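You operate a simulated robot arm through the tools that you are given. There is no shell and no other tool.

You run a simulated robot arm. Do the job below in one go: nothing can be reset, and whatever is moved stays where it is left.

Task
Grind two measures of rough meal into the blue tin, one after the other.
Fine: the tin stays in the mill drawer, which ends shut; the knob stays at rough; spill nothing, leave the other tins.

It is judged by the outcome, as a careful person would: the job done as asked, and still so three seconds after it is handed in. It fails if anything else is knocked over, pushed out of place, dropped, spilled or broken.

Robot
A 7-joint arm with a three-finger gripper, fixed in place. Base frame: the origin is at the foot of the arm, x ahead of it, y to its left, z up. Lengths are in mm, angles in degrees, forces in N, time in s.
Its first joint turns from -166.0 to 166.0 degrees. Payload 2.69 kg.
Tool frame: the origin (TCP) lies between the finger pads and is the grasp point; the fingertips stand 30 mm ahead of it; z points along the fingers, y is the line along which they close. The gripper opens to 128 mm. The gripper's body begins 117 mm behind the TCP.
Orientation is that of the tool frame in the base frame, as a unit quaternion [w, x, y, z]. With the fingers straight down and closing along the base's y, the tool's x points along the base's -x, its y along +y and its z along -z.

Tools
- The arm moves only by the tool drive_tool. Its argument "targets" is a list of rows, each an object of numbers (a shift or turn left out is 0, a gripper value left out holds the last): "x", "y", "z": the shift along the base's x, y, z in cm; "rx", "ry", "rz": the turn, a rotation vector about the base's x, y, z in degrees. In form: [{"x": .., "y": .., "z": .., "rx": .., "ry": .., "rz": ..}, ...]. A call has 1 to 20 rows; each row shifts and turns the commanded pose from where the row before left it. "claw" is the closure, from 0 (fully open) to 1 (shut), set as the call begins (left out, the last holds). Each row takes 0.2 s and may step no farther than 50 mm and 8.6 degrees from the row before; otherwise, or with a gripper value out of range, the whole call is refused. A pose out of reach is approached as far as the arm can. The call stops where the force on the tool passes 40 N (or 10 N more than at its start, if that is more) or the arm is blocked; 0.2 s more then pass. The fingers move at their own pace and stop on an object; they squeeze with about 38 N. The grip force told is the motor's: it shows also when the fingers shut on nothing. Time passes only in rows, and 0.2 s behind the last, so rows that do not move let the fingers close. The reply holds the time, the measured pose of the TCP, the force on the tool along the base axes, the opening and the grip force, in the units named above and with some noise, with the torque about the TCP (base axes, N m) and any sound that the robot's microphone picked up.
- Cameras (640 x 400 px; columns grow to the right, rows downward): "scene" is fixed at [399.1, 650.6, 1599.9]; the picture's right is [-0.88, -0.48, 0.00], its down [-0.29, 0.54, -0.79] and it looks along [0.38, -0.69, -0.61] (base axes); focal length 284 px, centre (320, 200). "wrist" rides on the gripper at [58, 54, -131] in the tool frame; the picture's right is [-0.68, 0.74, 0.00], its down [-0.62, -0.57, -0.55] and it looks along [-0.40, -0.37, 0.84] (tool axes); focal length 234 px, centre (320, 200). There is no depth. A picture from a camera that has moved, and an enlarged one, comes with that camera's place and axes in the base frame and with its lens.
- snapshot(camera): a new picture of that camera. No time passes.
- move_column(by): slides the trunk up (or, below 0, down) by that many mm; the arm rides with it, the base frame stays. It gives what a move gives, with no picture.
- close_up(camera, box): a new picture of the part [left, top, right, bottom] of that camera's present view, enlarged. No time passes.
- close_job(): hands the job in; it is judged then, once.

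Places have to be worked out from the pictures, the camera data and where the tool is seen. Open the gripper and draw the arm clear of the work before you hand the job in, unless the task says otherwise.

The tools are called after "Request:" as name(argument=value, ...) on one line, values as JSON. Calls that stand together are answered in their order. drive_tool: Moves the arm, as the interface text tells. Its arguments: {"type":"object","properties":{"targets":{"type":"array"},"claw":{"type":"number"}},"required":["targets"]} The other tools are called the same way: move_column (by) slides the trunk up or down; snapshot (camera) takes a picture; close_up (camera, box) takes an enlarged picture of a part of a camera's view; close_job () hands the job in.

At the start:

```text
t: 0.0
ee_pos: [659.2, 190.4, 1413.1]
ee_rot: [-0.001, 0.0, 1.0, 0.0]
contact_force: [-0.4, 0.1, -0.6]
moment: [0.02, -0.02, 0.02]
opening: 128.1
grasp_force: 0.0
trunk travel left (down, up): [-150.0, 200.0]
```

scene: 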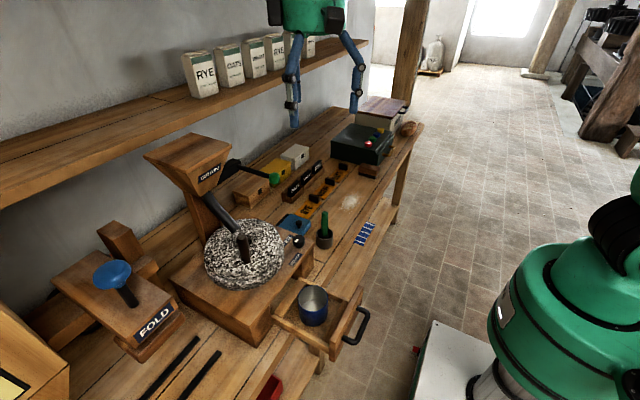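
wrist: 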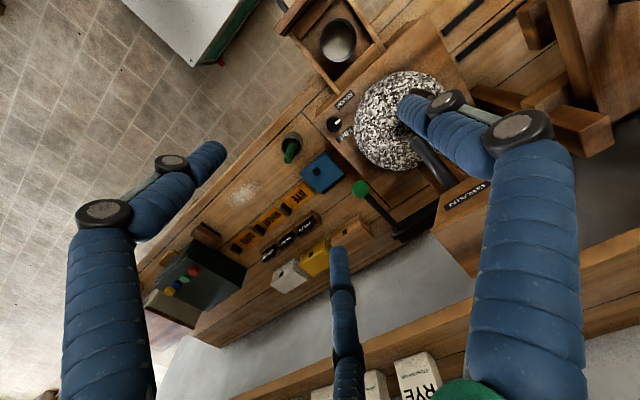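

I start by looking more closely at the mill, its drawer and the things around it.

Request:
close_up(camera="scene", box=[140, 120, 380, 270])

Request:
close_up(camera="scene", box=[200, 220, 400, 345])

Request:
close_up(camera="scene", box=[220, 110, 440, 250])

Request:
close_up(camera="wrist", box=[260, 0, 500, 150])

Request:
close_up(camera="wrist", box=[140, 120, 400, 300])

```text
2.67 times, centred on (260, 195) of scene
camera zoom: at [399.1, 650.6, 1599.9], right [-0.88, -0.48, 0.0], down [-0.29, 0.54, -0.79], along [0.38, -0.69, -0.61], focal length 758 px, centre (480, 213)
```

zoom: 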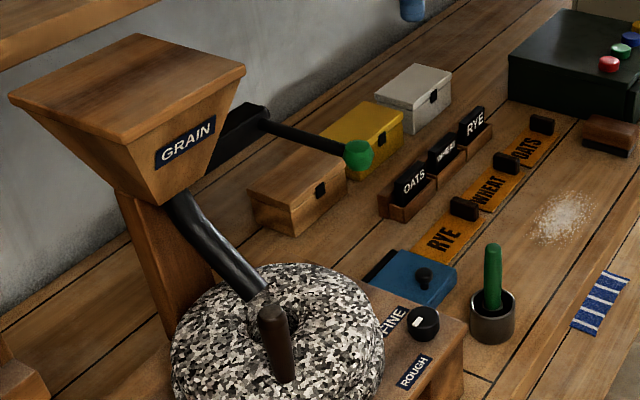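

```text
3.20 times, centred on (300, 282) of scene
camera zoom: at [399.1, 650.6, 1599.9], right [-0.88, -0.48, 0.0], down [-0.29, 0.54, -0.79], along [0.38, -0.69, -0.61], focal length 910 px, centre (384, -64)
```

zoom: 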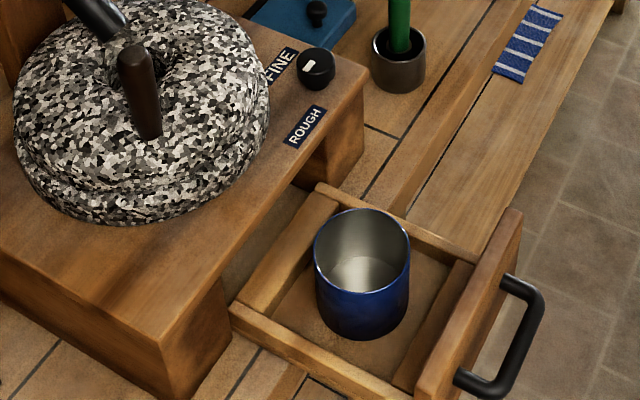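

```text
2.86 times, centred on (330, 180) of scene
camera zoom: at [399.1, 650.6, 1599.9], right [-0.88, -0.48, 0.0], down [-0.29, 0.54, -0.79], along [0.38, -0.69, -0.61], focal length 812 px, centre (291, 257)
```

zoom: 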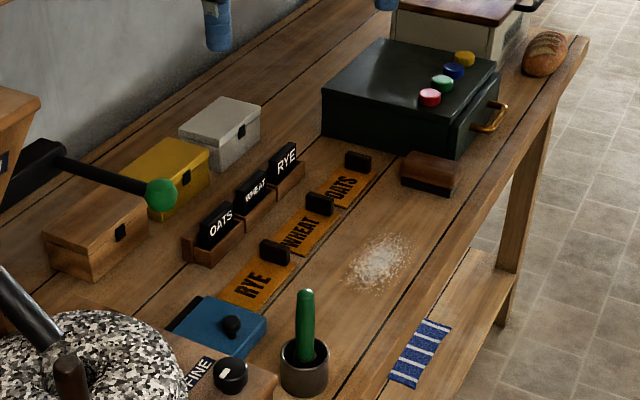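

```text
2.67 times, centred on (380, 75) of wrist
camera zoom: at [601.2, 244.0, 1544.9], right [0.68, 0.74, 0.0], down [0.62, -0.57, 0.55], along [0.4, -0.37, -0.84], focal length 624 px, centre (160, 533)
```

zoom: 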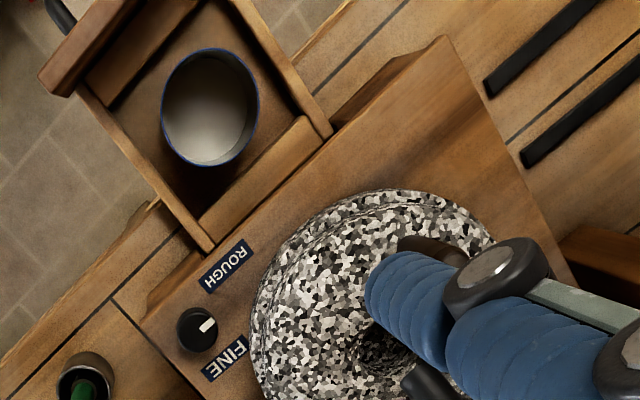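

```text
2.22 times, centred on (270, 210) of wrist
camera zoom: at [601.2, 244.0, 1544.9], right [0.68, 0.74, 0.0], down [0.62, -0.57, 0.55], along [0.4, -0.37, -0.84], focal length 520 px, centre (431, 178)
```

zoom: 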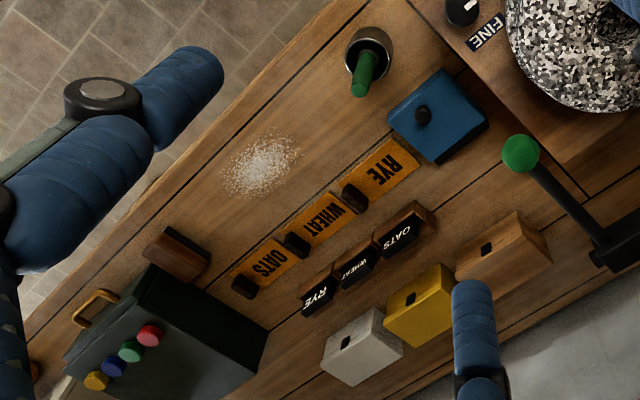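

I look closer at the knob, the lever and the hopper, and check which way the knob mark points.

Request:
close_up(camera="wrist", box=[325, 85, 365, 145])

Request:
close_up(camera="scene", box=[270, 220, 340, 280])

Request:
close_up(camera="scene", box=[190, 140, 300, 290])

Request:
close_up(camera="scene", box=[260, 270, 380, 370])

Request:
close_up(camera="scene", box=[40, 210, 300, 400])

Request:
close_up(camera="wrist", box=[320, 140, 500, 270])

```text
6.67 times, centred on (345, 115) of wrist
camera zoom: at [601.2, 244.0, 1544.9], right [0.68, 0.74, 0.0], down [0.62, -0.57, 0.55], along [0.4, -0.37, -0.84], focal length 1561 px, centre (153, 767)
```

zoom: 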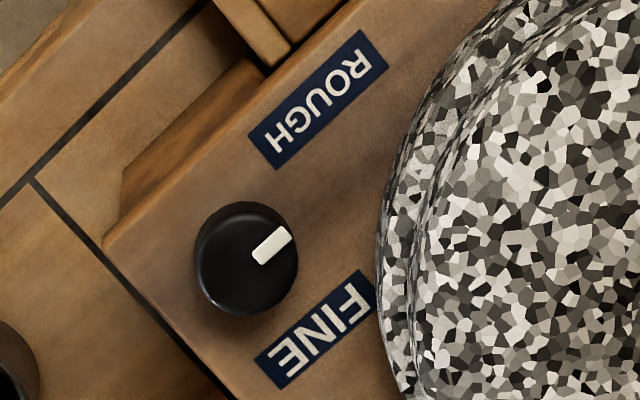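

```text
6.67 times, centred on (305, 250) of scene
camera zoom: at [399.1, 650.6, 1599.9], right [-0.88, -0.48, 0.0], down [-0.29, 0.54, -0.79], along [0.38, -0.69, -0.61], focal length 1895 px, centre (420, -133)
```

zoom: 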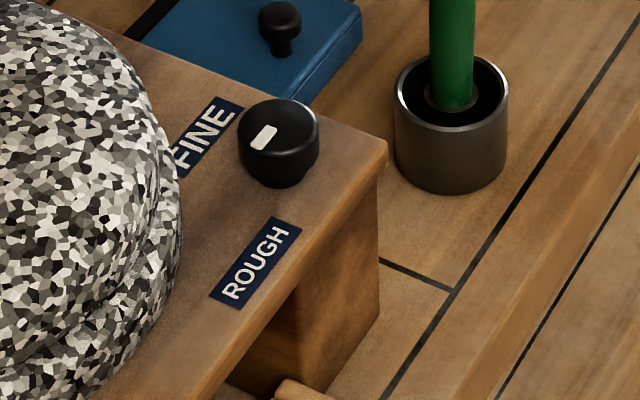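

```text
2.67 times, centred on (245, 215) of scene
camera zoom: at [399.1, 650.6, 1599.9], right [-0.88, -0.48, 0.0], down [-0.29, 0.54, -0.79], along [0.38, -0.69, -0.61], focal length 758 px, centre (520, 160)
```

zoom: 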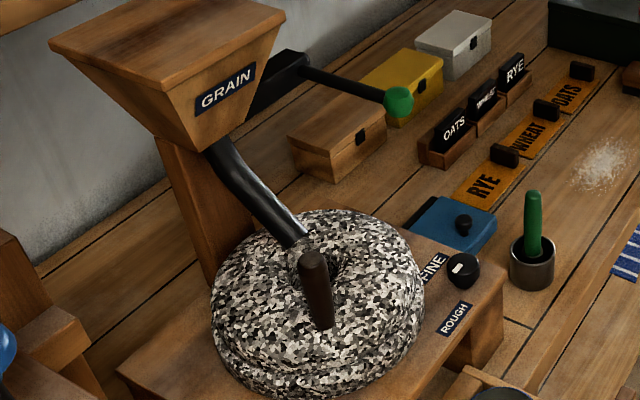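

```text
4.00 times, centred on (320, 320) of scene
camera zoom: at [399.1, 650.6, 1599.9], right [-0.88, -0.48, 0.0], down [-0.29, 0.54, -0.79], along [0.38, -0.69, -0.61], focal length 1137 px, centre (320, -280)
```

zoom: 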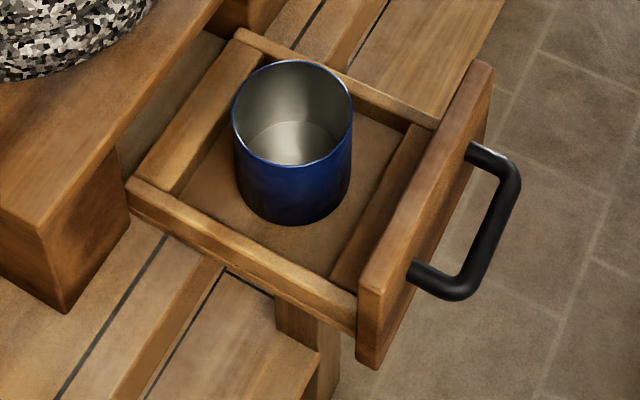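

```text
2.11 times, centred on (170, 305) of scene
camera zoom: at [399.1, 650.6, 1599.9], right [-0.88, -0.48, 0.0], down [-0.29, 0.54, -0.79], along [0.38, -0.69, -0.61], focal length 598 px, centre (636, -21)
```

zoom: 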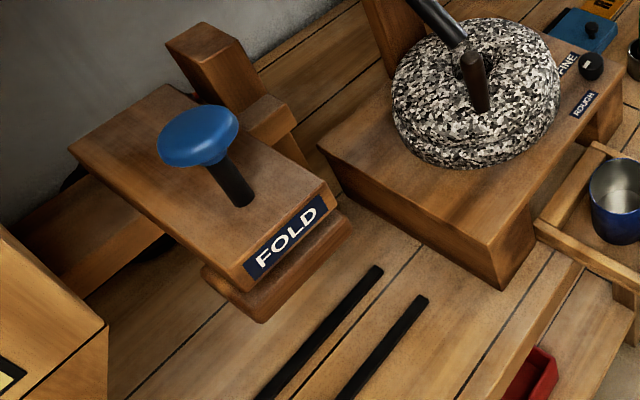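

```text
3.08 times, centred on (410, 205) of wrist
camera zoom: at [601.2, 244.0, 1544.9], right [0.68, 0.74, 0.0], down [0.62, -0.57, 0.55], along [0.4, -0.37, -0.84], focal length 720 px, centre (43, 185)
```

zoom: 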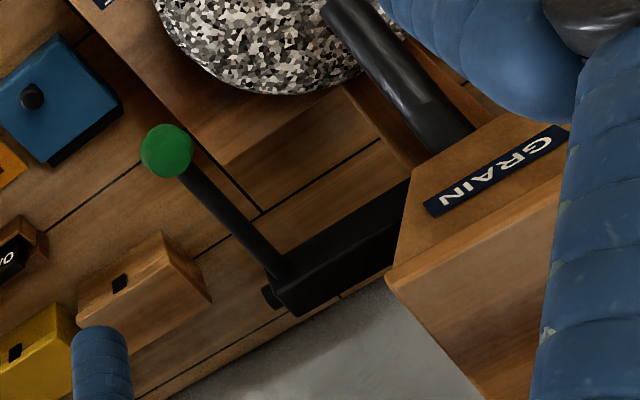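

The drawer is open toward the robot, roughly at x≈530 (front panel), y≈272. The tin sits in it, empty, at about (620, 284). The knob's mark points left toward ROUGH, and the green-ball lever is at about (806, 156, 1187). I close the fingers and move in front of and above the drawer handle to view it from near.

Request:
drive_tool(targets=[{"x": -2.9, "y": 1.05, "z": -3.5}, {"x": -2.9, "y": 1.05, "z": -3.5}, {"x": -2.9, "y": 1.05, "z": -3.5}, {"x": -2.9, "y": 1.05, "z": -3.5}, {"x": -2.9, "y": 1.05, "z": -3.5}, {"x": -2.9, "y": 1.05, "z": -3.5}, {"x": -2.9, "y": 1.05, "z": -3.5}, {"x": -2.9, "y": 1.05, "z": -3.5}, {}], claw=1)

Request:
snapshot(camera="wrist")

Request:
snapshot(camera="scene")

```text
t: 2.0
ee_pos: [428.2, 275.1, 1134.0]
ee_rot: [0.0, 0.0, 1.0, 0.0]
contact_force: [-0.6, 0.8, -0.2]
moment: [-0.01, 0.0, -0.04]
opening: 2.0
grasp_force: 31.7
trunk travel left (down, up): [-150.0, 200.0]
```

```text
taken
camera wrist: at [369.3, 328.2, 1265.0], right [0.68, 0.74, 0.0], down [0.62, -0.57, 0.55], along [0.4, -0.37, -0.84], focal length 234 px, centre (320, 200)
```

wrist: 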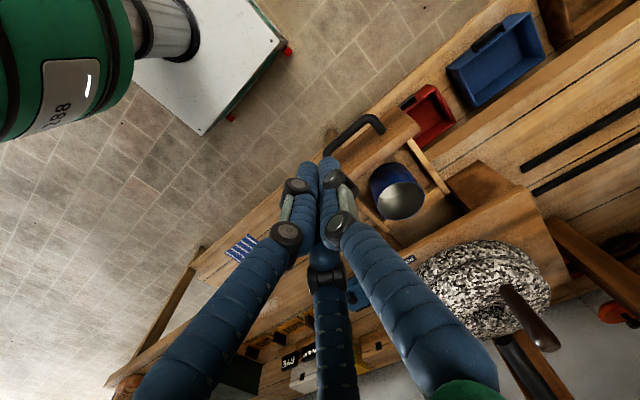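

```text
taken
```

scene: 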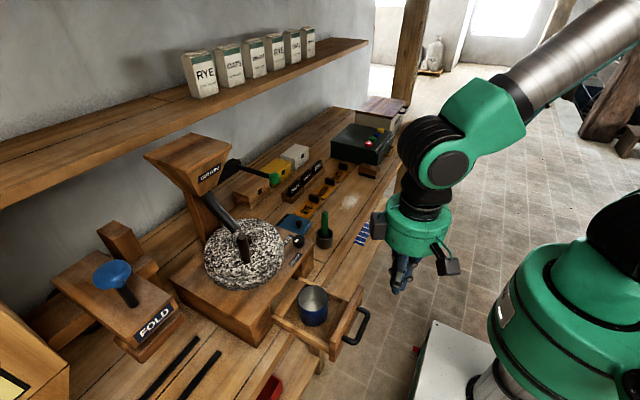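

The arm is clear ahead of the drawer. I zoom in on the handle from both cameras to fix its place and height.

Request:
close_up(camera="wrist", box=[300, 90, 460, 210])

Request:
close_up(camera="scene", box=[260, 270, 390, 360])

Request:
close_up(camera="scene", box=[360, 190, 480, 310])

```text
3.33 times, centred on (380, 150) of wrist
camera zoom: at [369.3, 328.2, 1265.0], right [0.68, 0.74, 0.0], down [0.62, -0.57, 0.55], along [0.4, -0.37, -0.84], focal length 781 px, centre (120, 367)
```

zoom: 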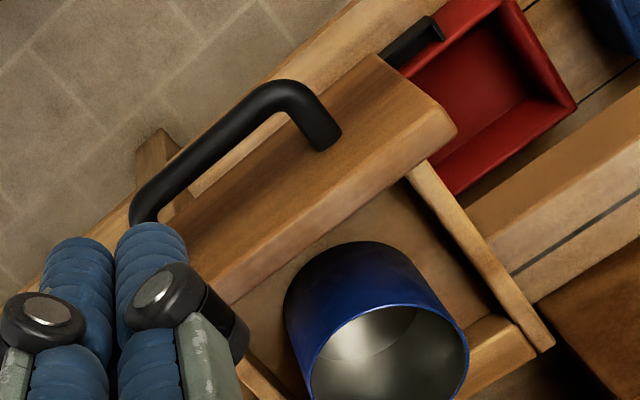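

```text
4.44 times, centred on (325, 315) of scene
camera zoom: at [399.1, 650.6, 1599.9], right [-0.88, -0.48, 0.0], down [-0.29, 0.54, -0.79], along [0.38, -0.69, -0.61], focal length 1263 px, centre (298, -311)
```

zoom: 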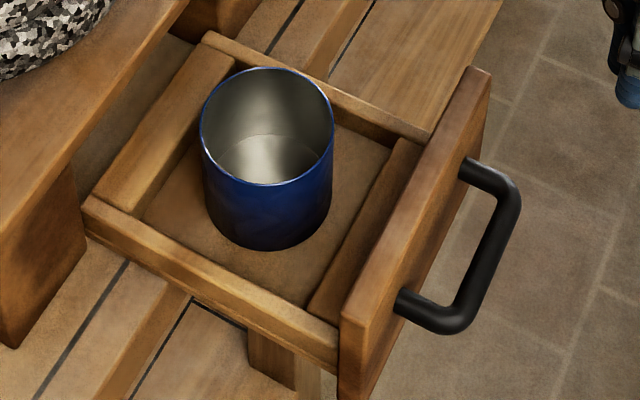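

```text
3.33 times, centred on (420, 250) of scene
camera zoom: at [399.1, 650.6, 1599.9], right [-0.88, -0.48, 0.0], down [-0.29, 0.54, -0.79], along [0.38, -0.69, -0.61], focal length 947 px, centre (-13, 33)
```

zoom: 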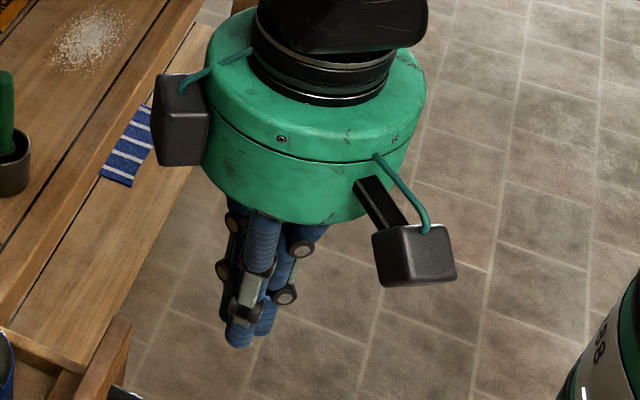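

The handle bar runs along y from about 234 to 322 at x≈485, z≈913. I lower the closed fingers straight down just short of the bar, staying clear of it, then check heights.

Request:
drive_tool(targets=[{"z": -4.5, "y": 0.1}, {"z": -4.5, "y": 0.1}, {"z": -4.5, "y": 0.1}, {"z": -4.0}, {"z": -2.5}, {}], claw=1)

Request:
snapshot(camera="wrist")

Request:
close_up(camera="scene", box=[300, 240, 440, 350])

```text
t: 3.4
ee_pos: [428.8, 279.2, 932.9]
ee_rot: [0.0, 0.0, 1.0, 0.0]
contact_force: [-0.4, 0.1, -0.2]
moment: [-0.03, 0.04, -0.01]
opening: 1.9
grasp_force: 31.0
trunk travel left (down, up): [-150.0, 200.0]
```

```text
taken
camera wrist: at [369.6, 332.3, 1064.3], right [0.68, 0.74, 0.0], down [0.62, -0.57, 0.55], along [0.4, -0.37, -0.84], focal length 234 px, centre (320, 200)
```

wrist: 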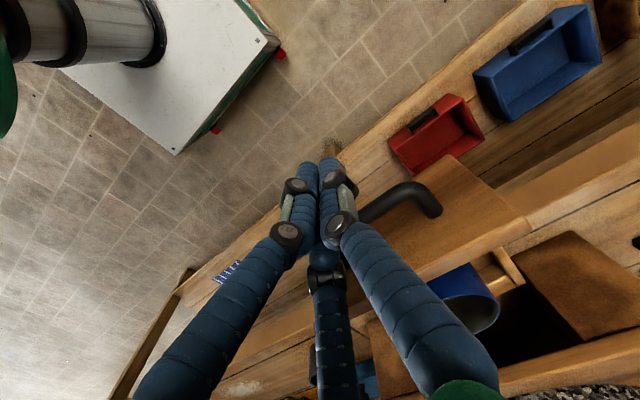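

```text
3.64 times, centred on (370, 295) of scene
camera zoom: at [399.1, 650.6, 1599.9], right [-0.88, -0.48, 0.0], down [-0.29, 0.54, -0.79], along [0.38, -0.69, -0.61], focal length 1034 px, centre (138, -146)
```

zoom: 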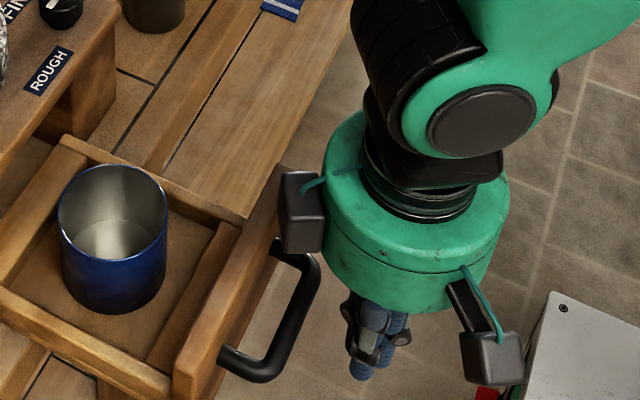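

The bar is about z 916 and the closed fingertips at z 903. I drop 4 mm so the fingers meet the bar squarely, then advance gently to contact and begin pushing the drawer.

Request:
drive_tool(targets=[{"z": -0.4, "x": 1.5}, {"x": 1.5}, {"x": 1.0}, {"x": 0.6}, {"x": 0.6}, {"x": 0.6}, {"x": 0.6}], claw=1)

Request:
close_up(camera="scene", box=[260, 240, 400, 350])

```text
t: 5.0
ee_pos: [492.0, 277.5, 930.0]
ee_rot: [0.0, 0.0, 1.0, -0.001]
contact_force: [-1.4, -0.4, -0.7]
moment: [-0.02, 0.0, 0.0]
opening: 1.9
grasp_force: 31.9
trunk travel left (down, up): [-150.0, 200.0]
```

```text
3.64 times, centred on (330, 295) of scene
camera zoom: at [399.1, 650.6, 1599.9], right [-0.88, -0.48, 0.0], down [-0.29, 0.54, -0.79], along [0.38, -0.69, -0.61], focal length 1034 px, centre (284, -146)
```

zoom: 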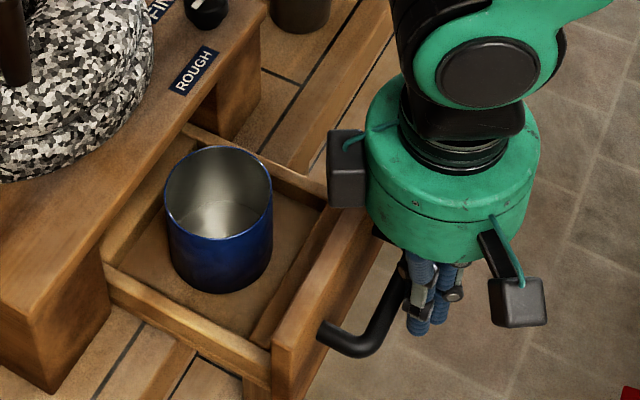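

The drawer is sliding with the tin riding still, at very little force. I keep pushing slowly.

Request:
drive_tool(targets=[{"x": 0.8}, {"x": 0.8}, {"x": 0.8}, {"x": 0.8}, {"x": 0.8}, {"x": 0.8}, {"x": 0.8}, {"x": 0.8}, {"x": 0.8}, {"x": 0.8}], claw=1)

Request:
snapshot(camera="scene")

Request:
snapshot(camera="wrist")

```text
t: 7.2
ee_pos: [573.5, 278.3, 929.8]
ee_rot: [0.0, 0.0, 1.0, 0.0]
contact_force: [0.8, -0.6, -1.0]
moment: [-0.02, -0.02, 0.01]
opening: 2.1
grasp_force: 31.7
trunk travel left (down, up): [-150.0, 200.0]
```

```text
taken
```

scene: 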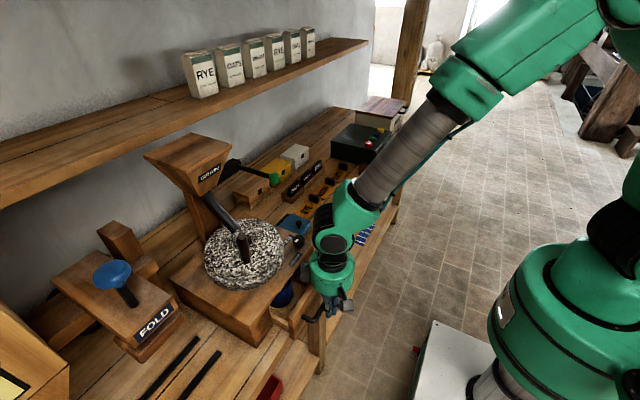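

```text
taken
camera wrist: at [513.6, 331.1, 1060.2], right [0.68, 0.74, 0.0], down [0.62, -0.57, 0.55], along [0.4, -0.37, -0.84], focal length 234 px, centre (320, 200)
```

wrist: 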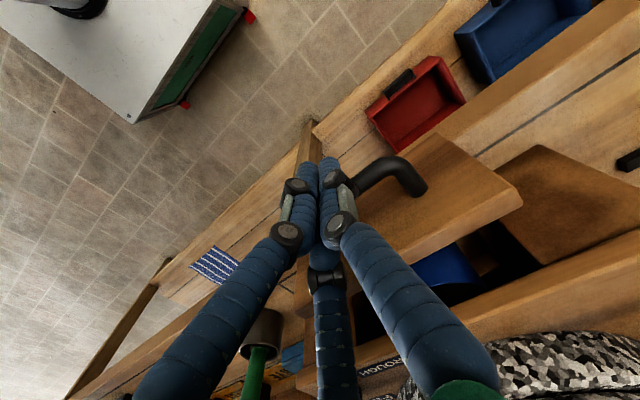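

The drawer is about two thirds in. I continue, watching the force for the stop.

Request:
drive_tool(targets=[{"x": 0.6}, {"x": 0.6}, {"x": 0.6}, {"x": 0.6}, {"x": 0.6}, {"x": 0.5}, {"x": 0.5}, {"x": 0.5}, {"x": 0.5}, {"x": 0.5}, {"x": 0.5}, {"x": 0.5}, {"x": 0.5}], claw=1)

Request:
snapshot(camera="wrist")

Request:
close_up(camera="scene", box=[200, 220, 400, 345])

```text
t: 9.9
ee_pos: [631.7, 276.4, 927.3]
ee_rot: [-0.006, -0.001, 1.0, -0.003]
contact_force: [-8.8, -0.6, -1.5]
moment: [0.03, 0.15, -0.05]
opening: 2.0
grasp_force: 31.2
trunk travel left (down, up): [-150.0, 200.0]
stopped in row 13: the force on the tool passed its limit at 47 N (the readings are from after the stop); the commanded pose is now the measured one
```

```text
taken
camera wrist: at [573.4, 330.5, 1058.3], right [0.68, 0.74, -0.01], down [0.62, -0.56, 0.54], along [0.39, -0.37, -0.84], focal length 234 px, centre (320, 200)
```

wrist: 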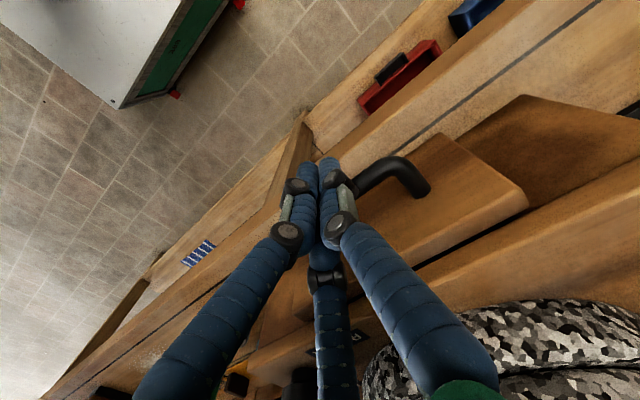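

```text
3.20 times, centred on (300, 282) of scene
camera zoom: at [399.1, 650.6, 1599.9], right [-0.88, -0.48, 0.0], down [-0.29, 0.54, -0.79], along [0.38, -0.69, -0.61], focal length 910 px, centre (384, -64)
```

zoom: 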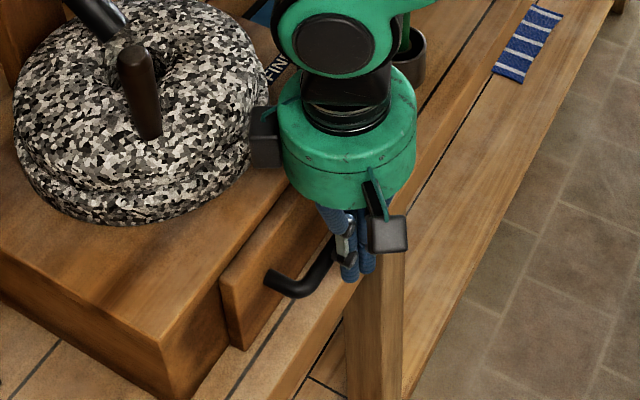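

The force rose sharply near x 632, so the drawer seems to have met its stop. I back straight off and look at the gap.

Request:
drive_tool(targets=[{"x": -1.0}, {"x": -3.0}, {"x": -4.0}, {"x": -4.0}, {}], claw=1)

Request:
close_up(camera="wrist", box=[300, 100, 640, 320])

Request:
close_up(camera="scene", box=[230, 230, 350, 340])

```text
t: 11.1
ee_pos: [512.0, 276.7, 926.8]
ee_rot: [-0.005, 0.0, 1.0, -0.002]
contact_force: [-0.2, -0.3, 0.7]
moment: [-0.02, -0.08, 0.01]
opening: 1.7
grasp_force: 31.4
trunk travel left (down, up): [-150.0, 200.0]
```

```text
1.82 times, centred on (470, 210) of wrist
camera zoom: at [453.8, 330.4, 1058.6], right [0.68, 0.74, -0.01], down [0.62, -0.56, 0.55], along [0.4, -0.37, -0.84], focal length 426 px, centre (47, 182)
```

zoom: 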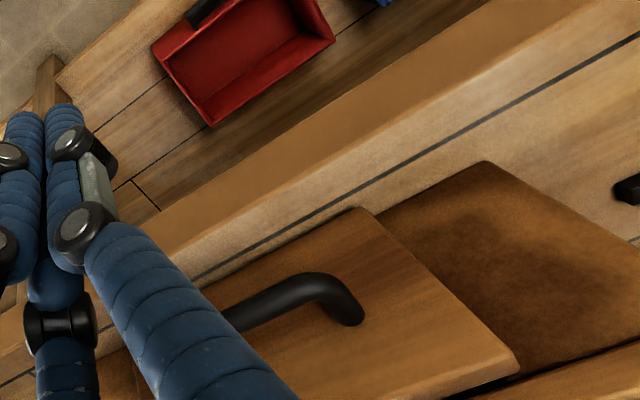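

```text
3.64 times, centred on (290, 285) of scene
camera zoom: at [399.1, 650.6, 1599.9], right [-0.88, -0.48, 0.0], down [-0.29, 0.54, -0.79], along [0.38, -0.69, -0.61], focal length 1034 px, centre (429, -109)
```

zoom: 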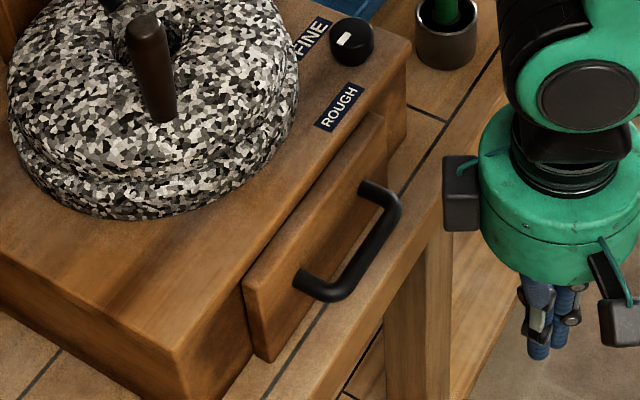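

The drawer front now lies against the mill base: it looks shut, with the tin inside. I now rise clear, tilt the tool about 40° forward, and come toward the green-ball lever to view it from near.

Request:
drive_tool(targets=[{"z": 4.5}, {"z": 4.5}, {"z": 4.5}, {"z": 4.5}, {"z": 4.5}, {"z": 4.5}, {"z": 4.5}, {"z": 4.5}, {"x": 2.0, "y": -2.4, "z": 1.5, "ry": -8}, {"x": 2.0, "y": -2.4, "ry": -8}, {"x": 2.0, "y": -2.4, "ry": -8}, {"x": 2.0, "y": -2.4, "ry": -8}, {"x": 2.0, "y": -2.4, "ry": -8}, {}], claw=1)

Request:
snapshot(camera="wrist")

Request:
snapshot(camera="scene")

```text
t: 14.1
ee_pos: [614.3, 156.4, 1302.3]
ee_rot: [0.338, 0.002, 0.941, -0.003]
contact_force: [0.1, 0.0, 0.7]
moment: [0.02, -0.01, 0.02]
opening: 2.1
grasp_force: 30.7
trunk travel left (down, up): [-150.0, 200.0]
```

```text
taken
camera wrist: at [484.3, 210.7, 1365.9], right [0.52, 0.74, 0.43], down [0.12, -0.56, 0.82], along [0.84, -0.37, -0.39], focal length 234 px, centre (320, 200)
```

wrist: 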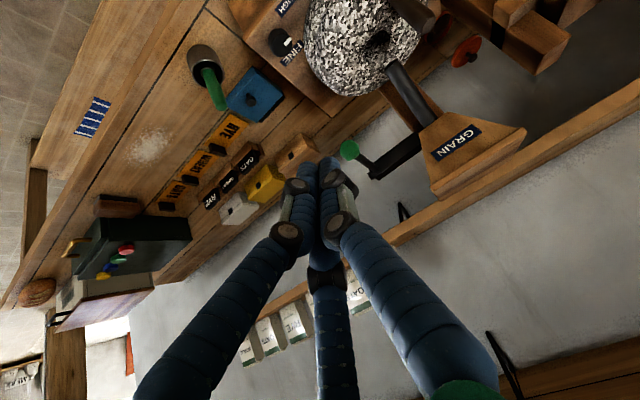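

```text
taken
```

scene: 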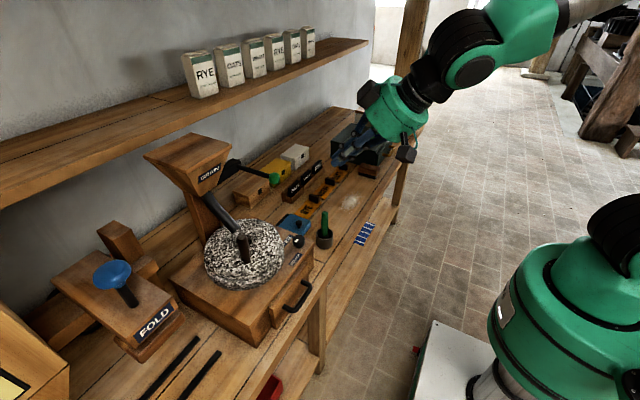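

Now I zoom in on the lever, the knob and the shut drawer to settle positions.

Request:
close_up(camera="wrist", box=[320, 80, 540, 220])

Request:
close_up(camera="scene", box=[180, 130, 310, 220])

Request:
close_up(camera="wrist", box=[230, 0, 350, 90])

Request:
close_up(camera="scene", box=[250, 230, 340, 360])

```text
2.86 times, centred on (430, 150) of wrist
camera zoom: at [484.3, 210.7, 1365.9], right [0.52, 0.74, 0.43], down [0.12, -0.56, 0.82], along [0.84, -0.37, -0.39], focal length 669 px, centre (6, 343)
```

zoom: 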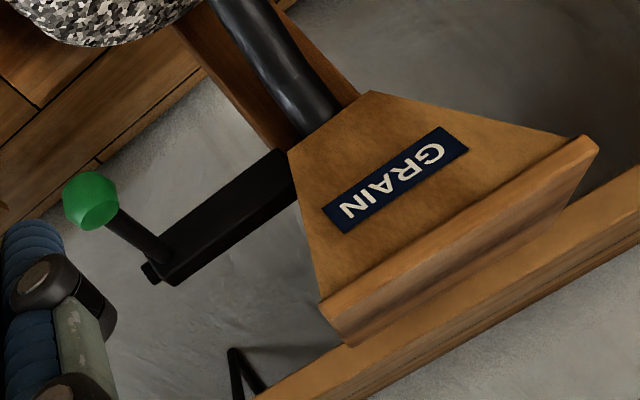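

```text
4.44 times, centred on (245, 175) of scene
camera zoom: at [399.1, 650.6, 1599.9], right [-0.88, -0.48, 0.0], down [-0.29, 0.54, -0.79], along [0.38, -0.69, -0.61], focal length 1263 px, centre (653, 311)
```

zoom: 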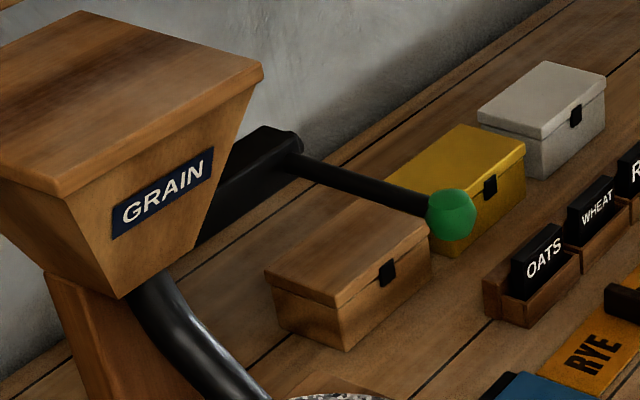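

```text
4.44 times, centred on (290, 45) of wrist
camera zoom: at [484.3, 210.7, 1365.9], right [0.52, 0.74, 0.43], down [0.12, -0.56, 0.82], along [0.84, -0.37, -0.39], focal length 1041 px, centre (453, 889)
```

zoom: 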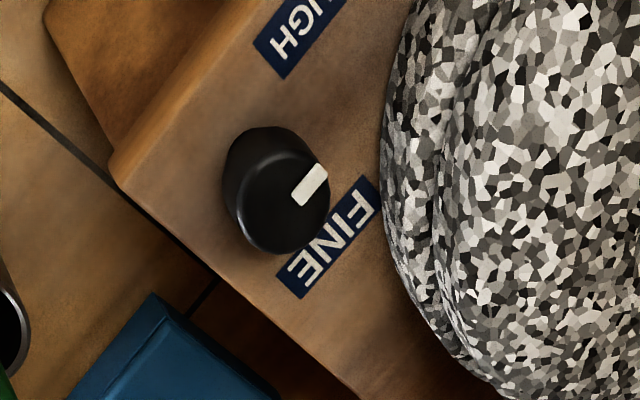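

```text
3.08 times, centred on (295, 295) of scene
camera zoom: at [399.1, 650.6, 1599.9], right [-0.88, -0.48, 0.0], down [-0.29, 0.54, -0.79], along [0.38, -0.69, -0.61], focal length 874 px, centre (397, -92)
```

zoom: 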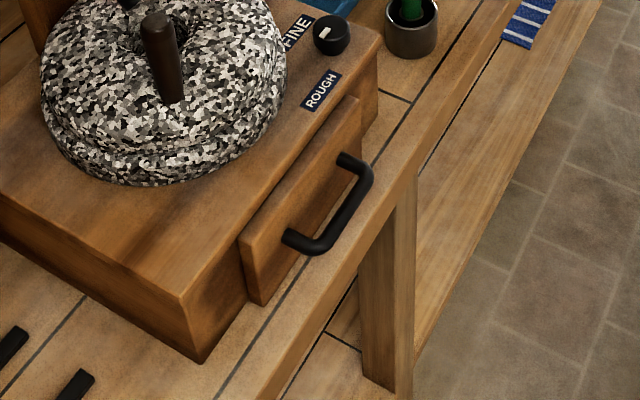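

The lever ball is about (811, 153, 1181) with its pivot behind it along y at x≈939, so it should swing downward. The knob mark points left toward ROUGH. I bring the closed fingertips to just above the ball.

Request:
drive_tool(targets=[{"x": 4.4, "z": -1.0}, {"x": 4.4, "z": -1.0, "y": -0.2}, {"x": 4.4, "z": -1.0, "y": -0.1}, {"x": 4.3, "z": -1.4}, {"z": -1.2}, {}], claw=1)

Request:
close_up(camera="wrist", box=[240, 60, 440, 200])

Request:
close_up(camera="scene", box=[200, 110, 340, 210])

```text
t: 15.5
ee_pos: [787.5, 153.2, 1245.7]
ee_rot: [0.337, 0.0, 0.941, -0.001]
contact_force: [0.1, -0.1, -0.3]
moment: [0.02, 0.01, 0.0]
opening: 2.1
grasp_force: 31.5
trunk travel left (down, up): [-150.0, 200.0]
```

```text
2.86 times, centred on (340, 130) of wrist
camera zoom: at [659.2, 207.2, 1310.6], right [0.52, 0.74, 0.43], down [0.12, -0.56, 0.82], along [0.84, -0.37, -0.39], focal length 669 px, centre (263, 400)
```

zoom: 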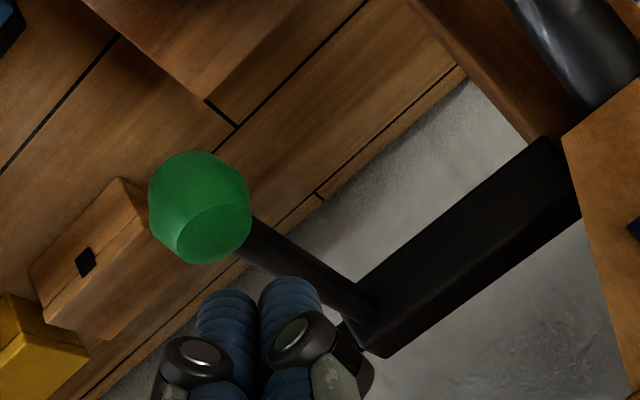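

```text
4.00 times, centred on (270, 160) of scene
camera zoom: at [399.1, 650.6, 1599.9], right [-0.88, -0.48, 0.0], down [-0.29, 0.54, -0.79], along [0.38, -0.69, -0.61], focal length 1137 px, centre (520, 360)
```

zoom: 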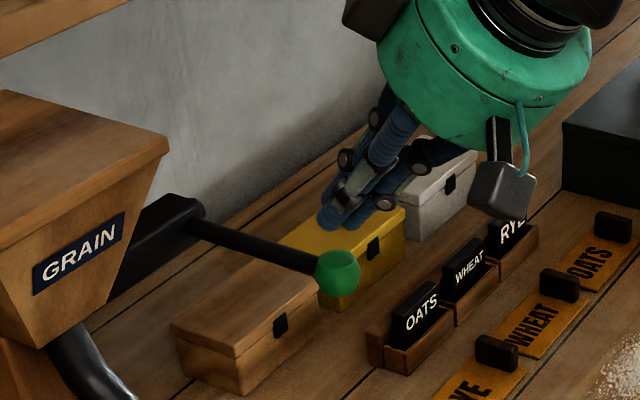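

The ball sits at about (813, 151, 1178), top near z 1193, and the fingertip is at (807, 153, 1223). I bring the tip down onto the ball and press gently about 25 mm.

Request:
drive_tool(targets=[{"x": 0.4, "y": -0.2, "z": -1.2}, {"x": 0.2, "z": -1.0}, {"z": -0.6}, {"z": -0.6}, {"z": -0.6}, {"x": 0.1, "z": -0.6}, {"x": 0.1, "z": -0.6}, {"x": 0.1, "z": -0.6}], claw=1)

Request:
close_up(camera="wrist", box=[240, 60, 440, 200])

Request:
close_up(camera="scene", box=[200, 110, 340, 210])

```text
t: 17.3
ee_pos: [797.1, 152.3, 1188.3]
ee_rot: [0.339, 0.0, 0.941, -0.002]
contact_force: [-2.3, 0.6, 2.6]
moment: [0.03, 0.05, 0.01]
opening: 2.1
grasp_force: 31.2
trunk travel left (down, up): [-150.0, 200.0]
```

```text
2.86 times, centred on (340, 130) of wrist
camera zoom: at [668.4, 205.9, 1253.1], right [0.52, 0.74, 0.43], down [0.12, -0.56, 0.82], along [0.84, -0.37, -0.39], focal length 669 px, centre (263, 400)
```

zoom: 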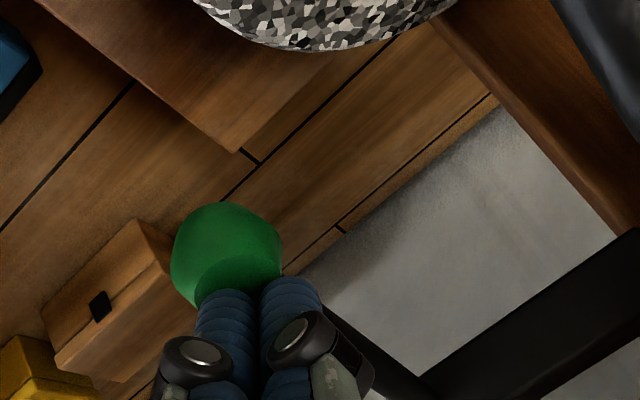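

```text
4.00 times, centred on (270, 160) of scene
camera zoom: at [399.1, 650.6, 1599.9], right [-0.88, -0.48, 0.0], down [-0.29, 0.54, -0.79], along [0.38, -0.69, -0.61], focal length 1137 px, centre (520, 360)
```

zoom: 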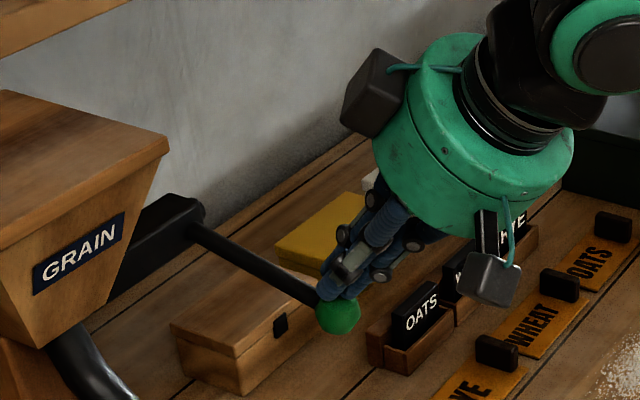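

The lever swings down with only a few newtons. I follow its arc further down, listening for the mill.

Request:
drive_tool(targets=[{"x": 0.31, "z": -1.08}, {"x": 0.4, "z": -1.08}, {"x": 0.5, "z": -1.04}, {"x": 0.58, "z": -0.99}, {}], claw=1)

Request:
close_up(camera="wrist", box=[240, 60, 440, 200])

Request:
close_up(camera="scene", box=[200, 120, 340, 220])

```text
t: 18.0
ee_pos: [806.0, 153.0, 1167.8]
ee_rot: [0.342, 0.001, 0.94, -0.002]
contact_force: [-37.8, -2.6, 23.0]
moment: [0.0, 0.96, -0.04]
opening: 2.3
grasp_force: 31.5
trunk travel left (down, up): [-150.0, 200.0]
stopped in row 3: the force on the tool passed its limit at 56 N (the readings are from after the stop); the commanded pose is now the measured one
```

```text
2.86 times, centred on (340, 130) of wrist
camera zoom: at [675.4, 205.9, 1231.5], right [0.52, 0.74, 0.43], down [0.12, -0.57, 0.82], along [0.84, -0.37, -0.38], focal length 669 px, centre (263, 400)
```

zoom: 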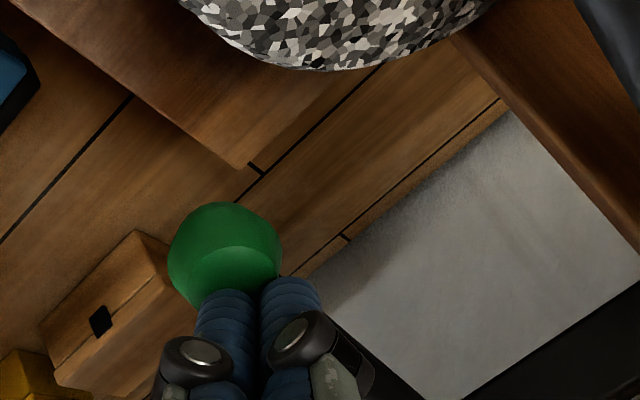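

```text
4.00 times, centred on (270, 170) of scene
camera zoom: at [399.1, 650.6, 1599.9], right [-0.88, -0.48, 0.0], down [-0.29, 0.54, -0.79], along [0.38, -0.69, -0.61], focal length 1137 px, centre (520, 320)
```

zoom: 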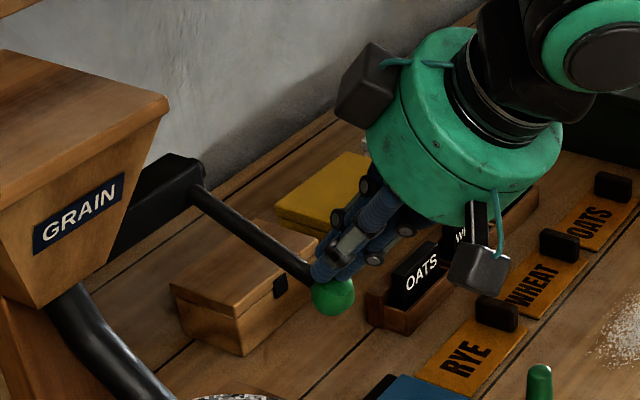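

The lever came down about 55 mm (roughly 25°) and then met firm resistance, likely its end stop. No sound yet. I ease the force slightly, hold a moment, and listen.

Request:
drive_tool(targets=[{"x": -0.2}, {}, {}, {}, {}], claw=1)

Request:
snapshot(camera="scene")

```text
t: 19.2
ee_pos: [805.2, 151.5, 1167.5]
ee_rot: [0.343, 0.001, 0.939, 0.0]
contact_force: [-13.4, -7.2, 36.3]
moment: [-0.22, 0.19, -0.01]
opening: 2.2
grasp_force: 31.2
trunk travel left (down, up): [-150.0, 200.0]
```

```text
taken
```

scene: 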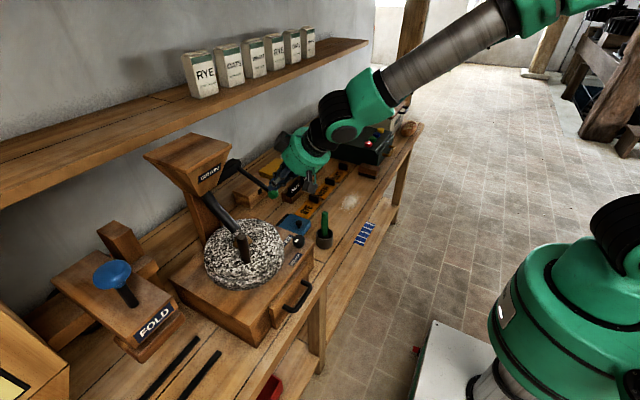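

The reaction is now square to the lever, so it is on its stop. I lift off along the arc and see whether the lever returns and the mill makes a sound.

Request:
drive_tool(targets=[{"x": -0.4, "z": 1.0}, {"x": -0.4, "z": 1.2}, {"x": -0.3, "z": 1.5}, {"x": -0.3, "z": 2.0}, {"z": 2.0}, {}, {}], claw=1)

Request:
close_up(camera="scene", box=[180, 120, 340, 300])

Request:
snapshot(camera="wrist")

```text
t: 20.8
ee_pos: [792.6, 153.1, 1240.0]
ee_rot: [0.34, 0.001, 0.94, -0.001]
contact_force: [-0.1, 0.4, -0.6]
moment: [0.0, 0.0, 0.0]
opening: 2.0
grasp_force: 30.8
trunk travel left (down, up): [-150.0, 200.0]
```

```text
2.22 times, centred on (260, 210) of scene
camera zoom: at [399.1, 650.6, 1599.9], right [-0.88, -0.48, 0.0], down [-0.29, 0.54, -0.79], along [0.38, -0.69, -0.61], focal length 632 px, centre (453, 178)
```

zoom: 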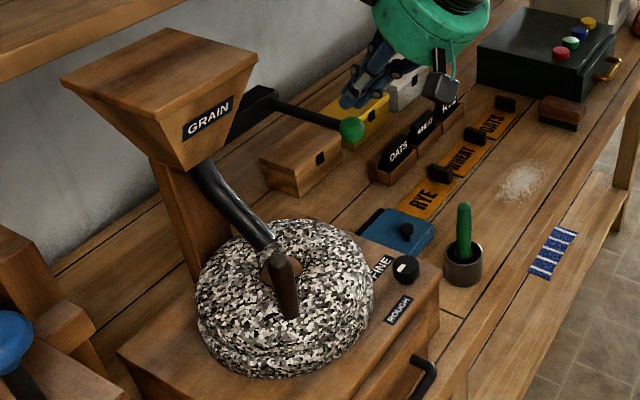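

```text
taken
camera wrist: at [662.5, 206.4, 1304.4], right [0.52, 0.74, 0.43], down [0.12, -0.56, 0.82], along [0.84, -0.37, -0.39], focal length 234 px, centre (320, 200)
```

wrist: 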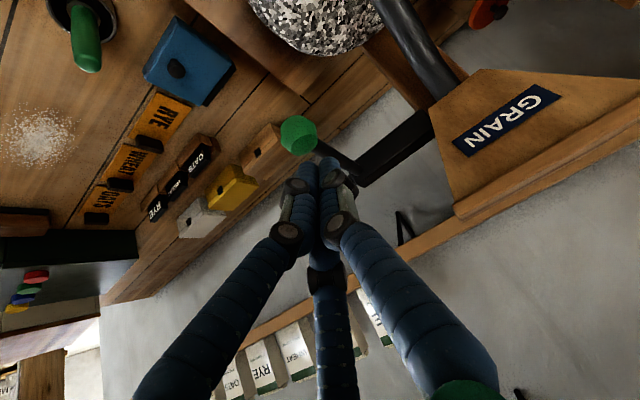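

The lever sprang back up by itself. It most likely dosed one measure of grain down the chute, to be ground by turning the stone with its brown handle. I look into the stone's eye and at the handle.

Request:
close_up(camera="scene", box=[200, 195, 300, 300])

Request:
close_up(camera="wrist", box=[240, 0, 480, 110])

Request:
close_up(camera="scene", box=[225, 205, 265, 265])

```text
3.81 times, centred on (250, 248) of scene
camera zoom: at [399.1, 650.6, 1599.9], right [-0.88, -0.48, 0.0], down [-0.29, 0.54, -0.79], along [0.38, -0.69, -0.61], focal length 1083 px, centre (587, 19)
```

zoom: 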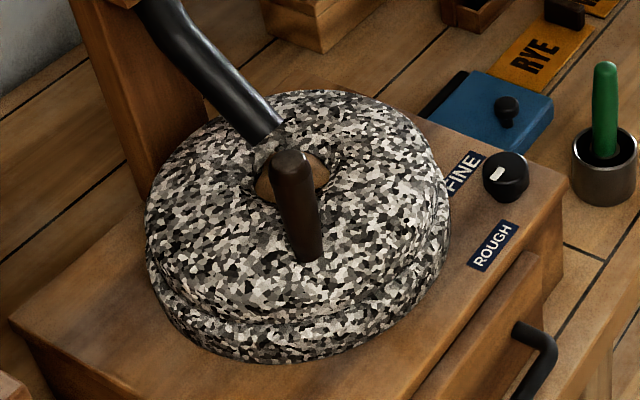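

```text
2.67 times, centred on (360, 55) of wrist
camera zoom: at [662.5, 206.4, 1304.4], right [0.52, 0.74, 0.43], down [0.12, -0.56, 0.82], along [0.84, -0.37, -0.39], focal length 624 px, centre (213, 587)
```

zoom: 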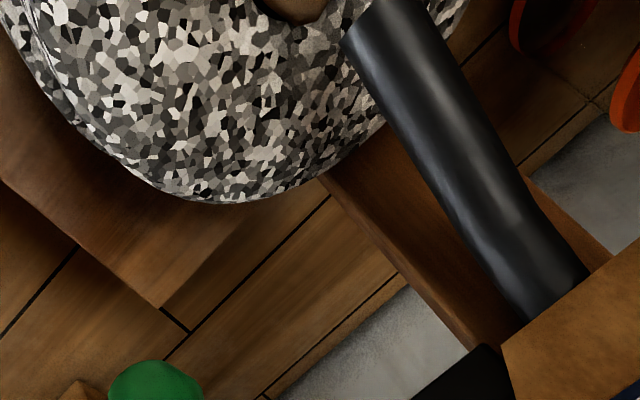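

```text
6.67 times, centred on (245, 235) of scene
camera zoom: at [399.1, 650.6, 1599.9], right [-0.88, -0.48, 0.0], down [-0.29, 0.54, -0.79], along [0.38, -0.69, -0.61], focal length 1895 px, centre (820, -33)
```

zoom: 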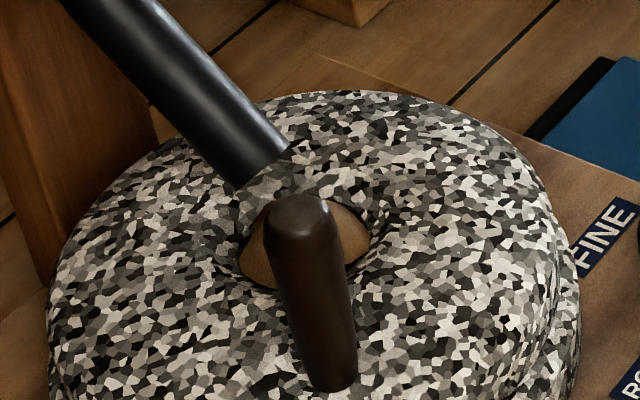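

The stone's eye is now filled with tan grain, where it was dark before, so the lever gave one measure. Next the stone must be turned by its peg; I draw back, set the tool upright and take a good view of stone, peg and chute.

Request:
drive_tool(targets=[{"x": -3.0, "z": 1.5}, {"x": -3.0, "y": 1.0, "z": 1.5, "ry": 8}, {"x": -3.0, "y": 2.0, "ry": 8}, {"x": -3.0, "y": 2.0, "ry": 8}, {"x": -3.0, "y": 2.0, "ry": 8}, {"x": -2.5, "y": 1.3, "ry": 8}, {}], claw=1)

Request:
snapshot(camera="wrist")

```text
t: 22.4
ee_pos: [615.5, 234.6, 1271.1]
ee_rot: [-0.003, 0.0, 1.0, -0.002]
contact_force: [0.1, -0.3, 0.5]
moment: [-0.05, 0.02, -0.04]
opening: 2.0
grasp_force: 31.0
trunk travel left (down, up): [-150.0, 200.0]
```

```text
taken
camera wrist: at [558.4, 289.3, 1402.5], right [0.68, 0.74, -0.01], down [0.62, -0.56, 0.55], along [0.4, -0.37, -0.84], focal length 234 px, centre (320, 200)
```

wrist: 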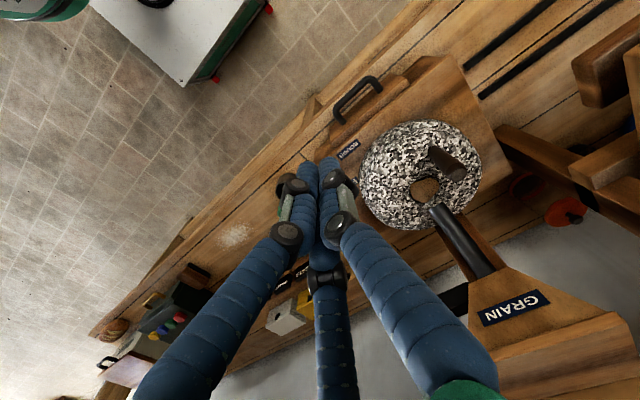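

Request:
close_up(camera="wrist", box=[340, 100, 520, 250])

Request:
close_up(camera="wrist", box=[320, 60, 420, 180])

Request:
close_up(camera="scene", box=[150, 130, 310, 300])

```text
2.67 times, centred on (430, 175) of wrist
camera zoom: at [558.4, 289.3, 1402.5], right [0.68, 0.74, -0.01], down [0.62, -0.56, 0.55], along [0.4, -0.37, -0.84], focal length 624 px, centre (27, 267)
```

zoom: 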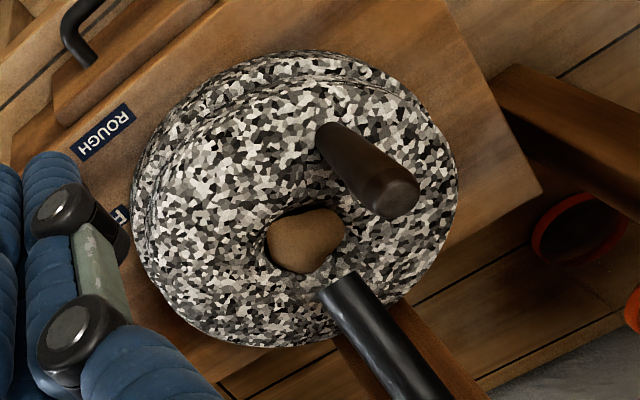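

```text
3.33 times, centred on (370, 120) of wrist
camera zoom: at [558.4, 289.3, 1402.5], right [0.68, 0.74, -0.01], down [0.62, -0.56, 0.55], along [0.4, -0.37, -0.84], focal length 781 px, centre (153, 467)
```

zoom: 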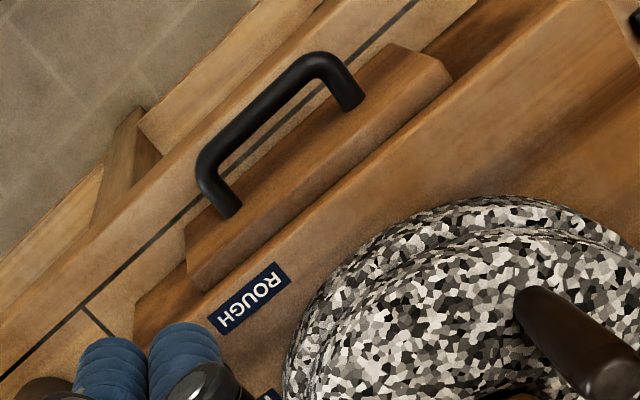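

```text
2.35 times, centred on (230, 215) of scene
camera zoom: at [399.1, 650.6, 1599.9], right [-0.88, -0.48, 0.0], down [-0.29, 0.54, -0.79], along [0.38, -0.69, -0.61], focal length 669 px, centre (532, 165)
```

zoom: 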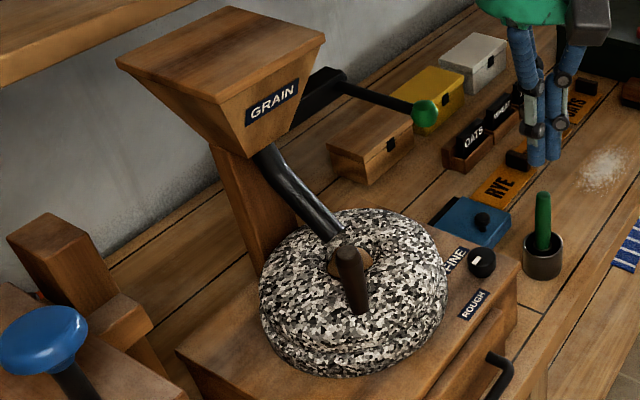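

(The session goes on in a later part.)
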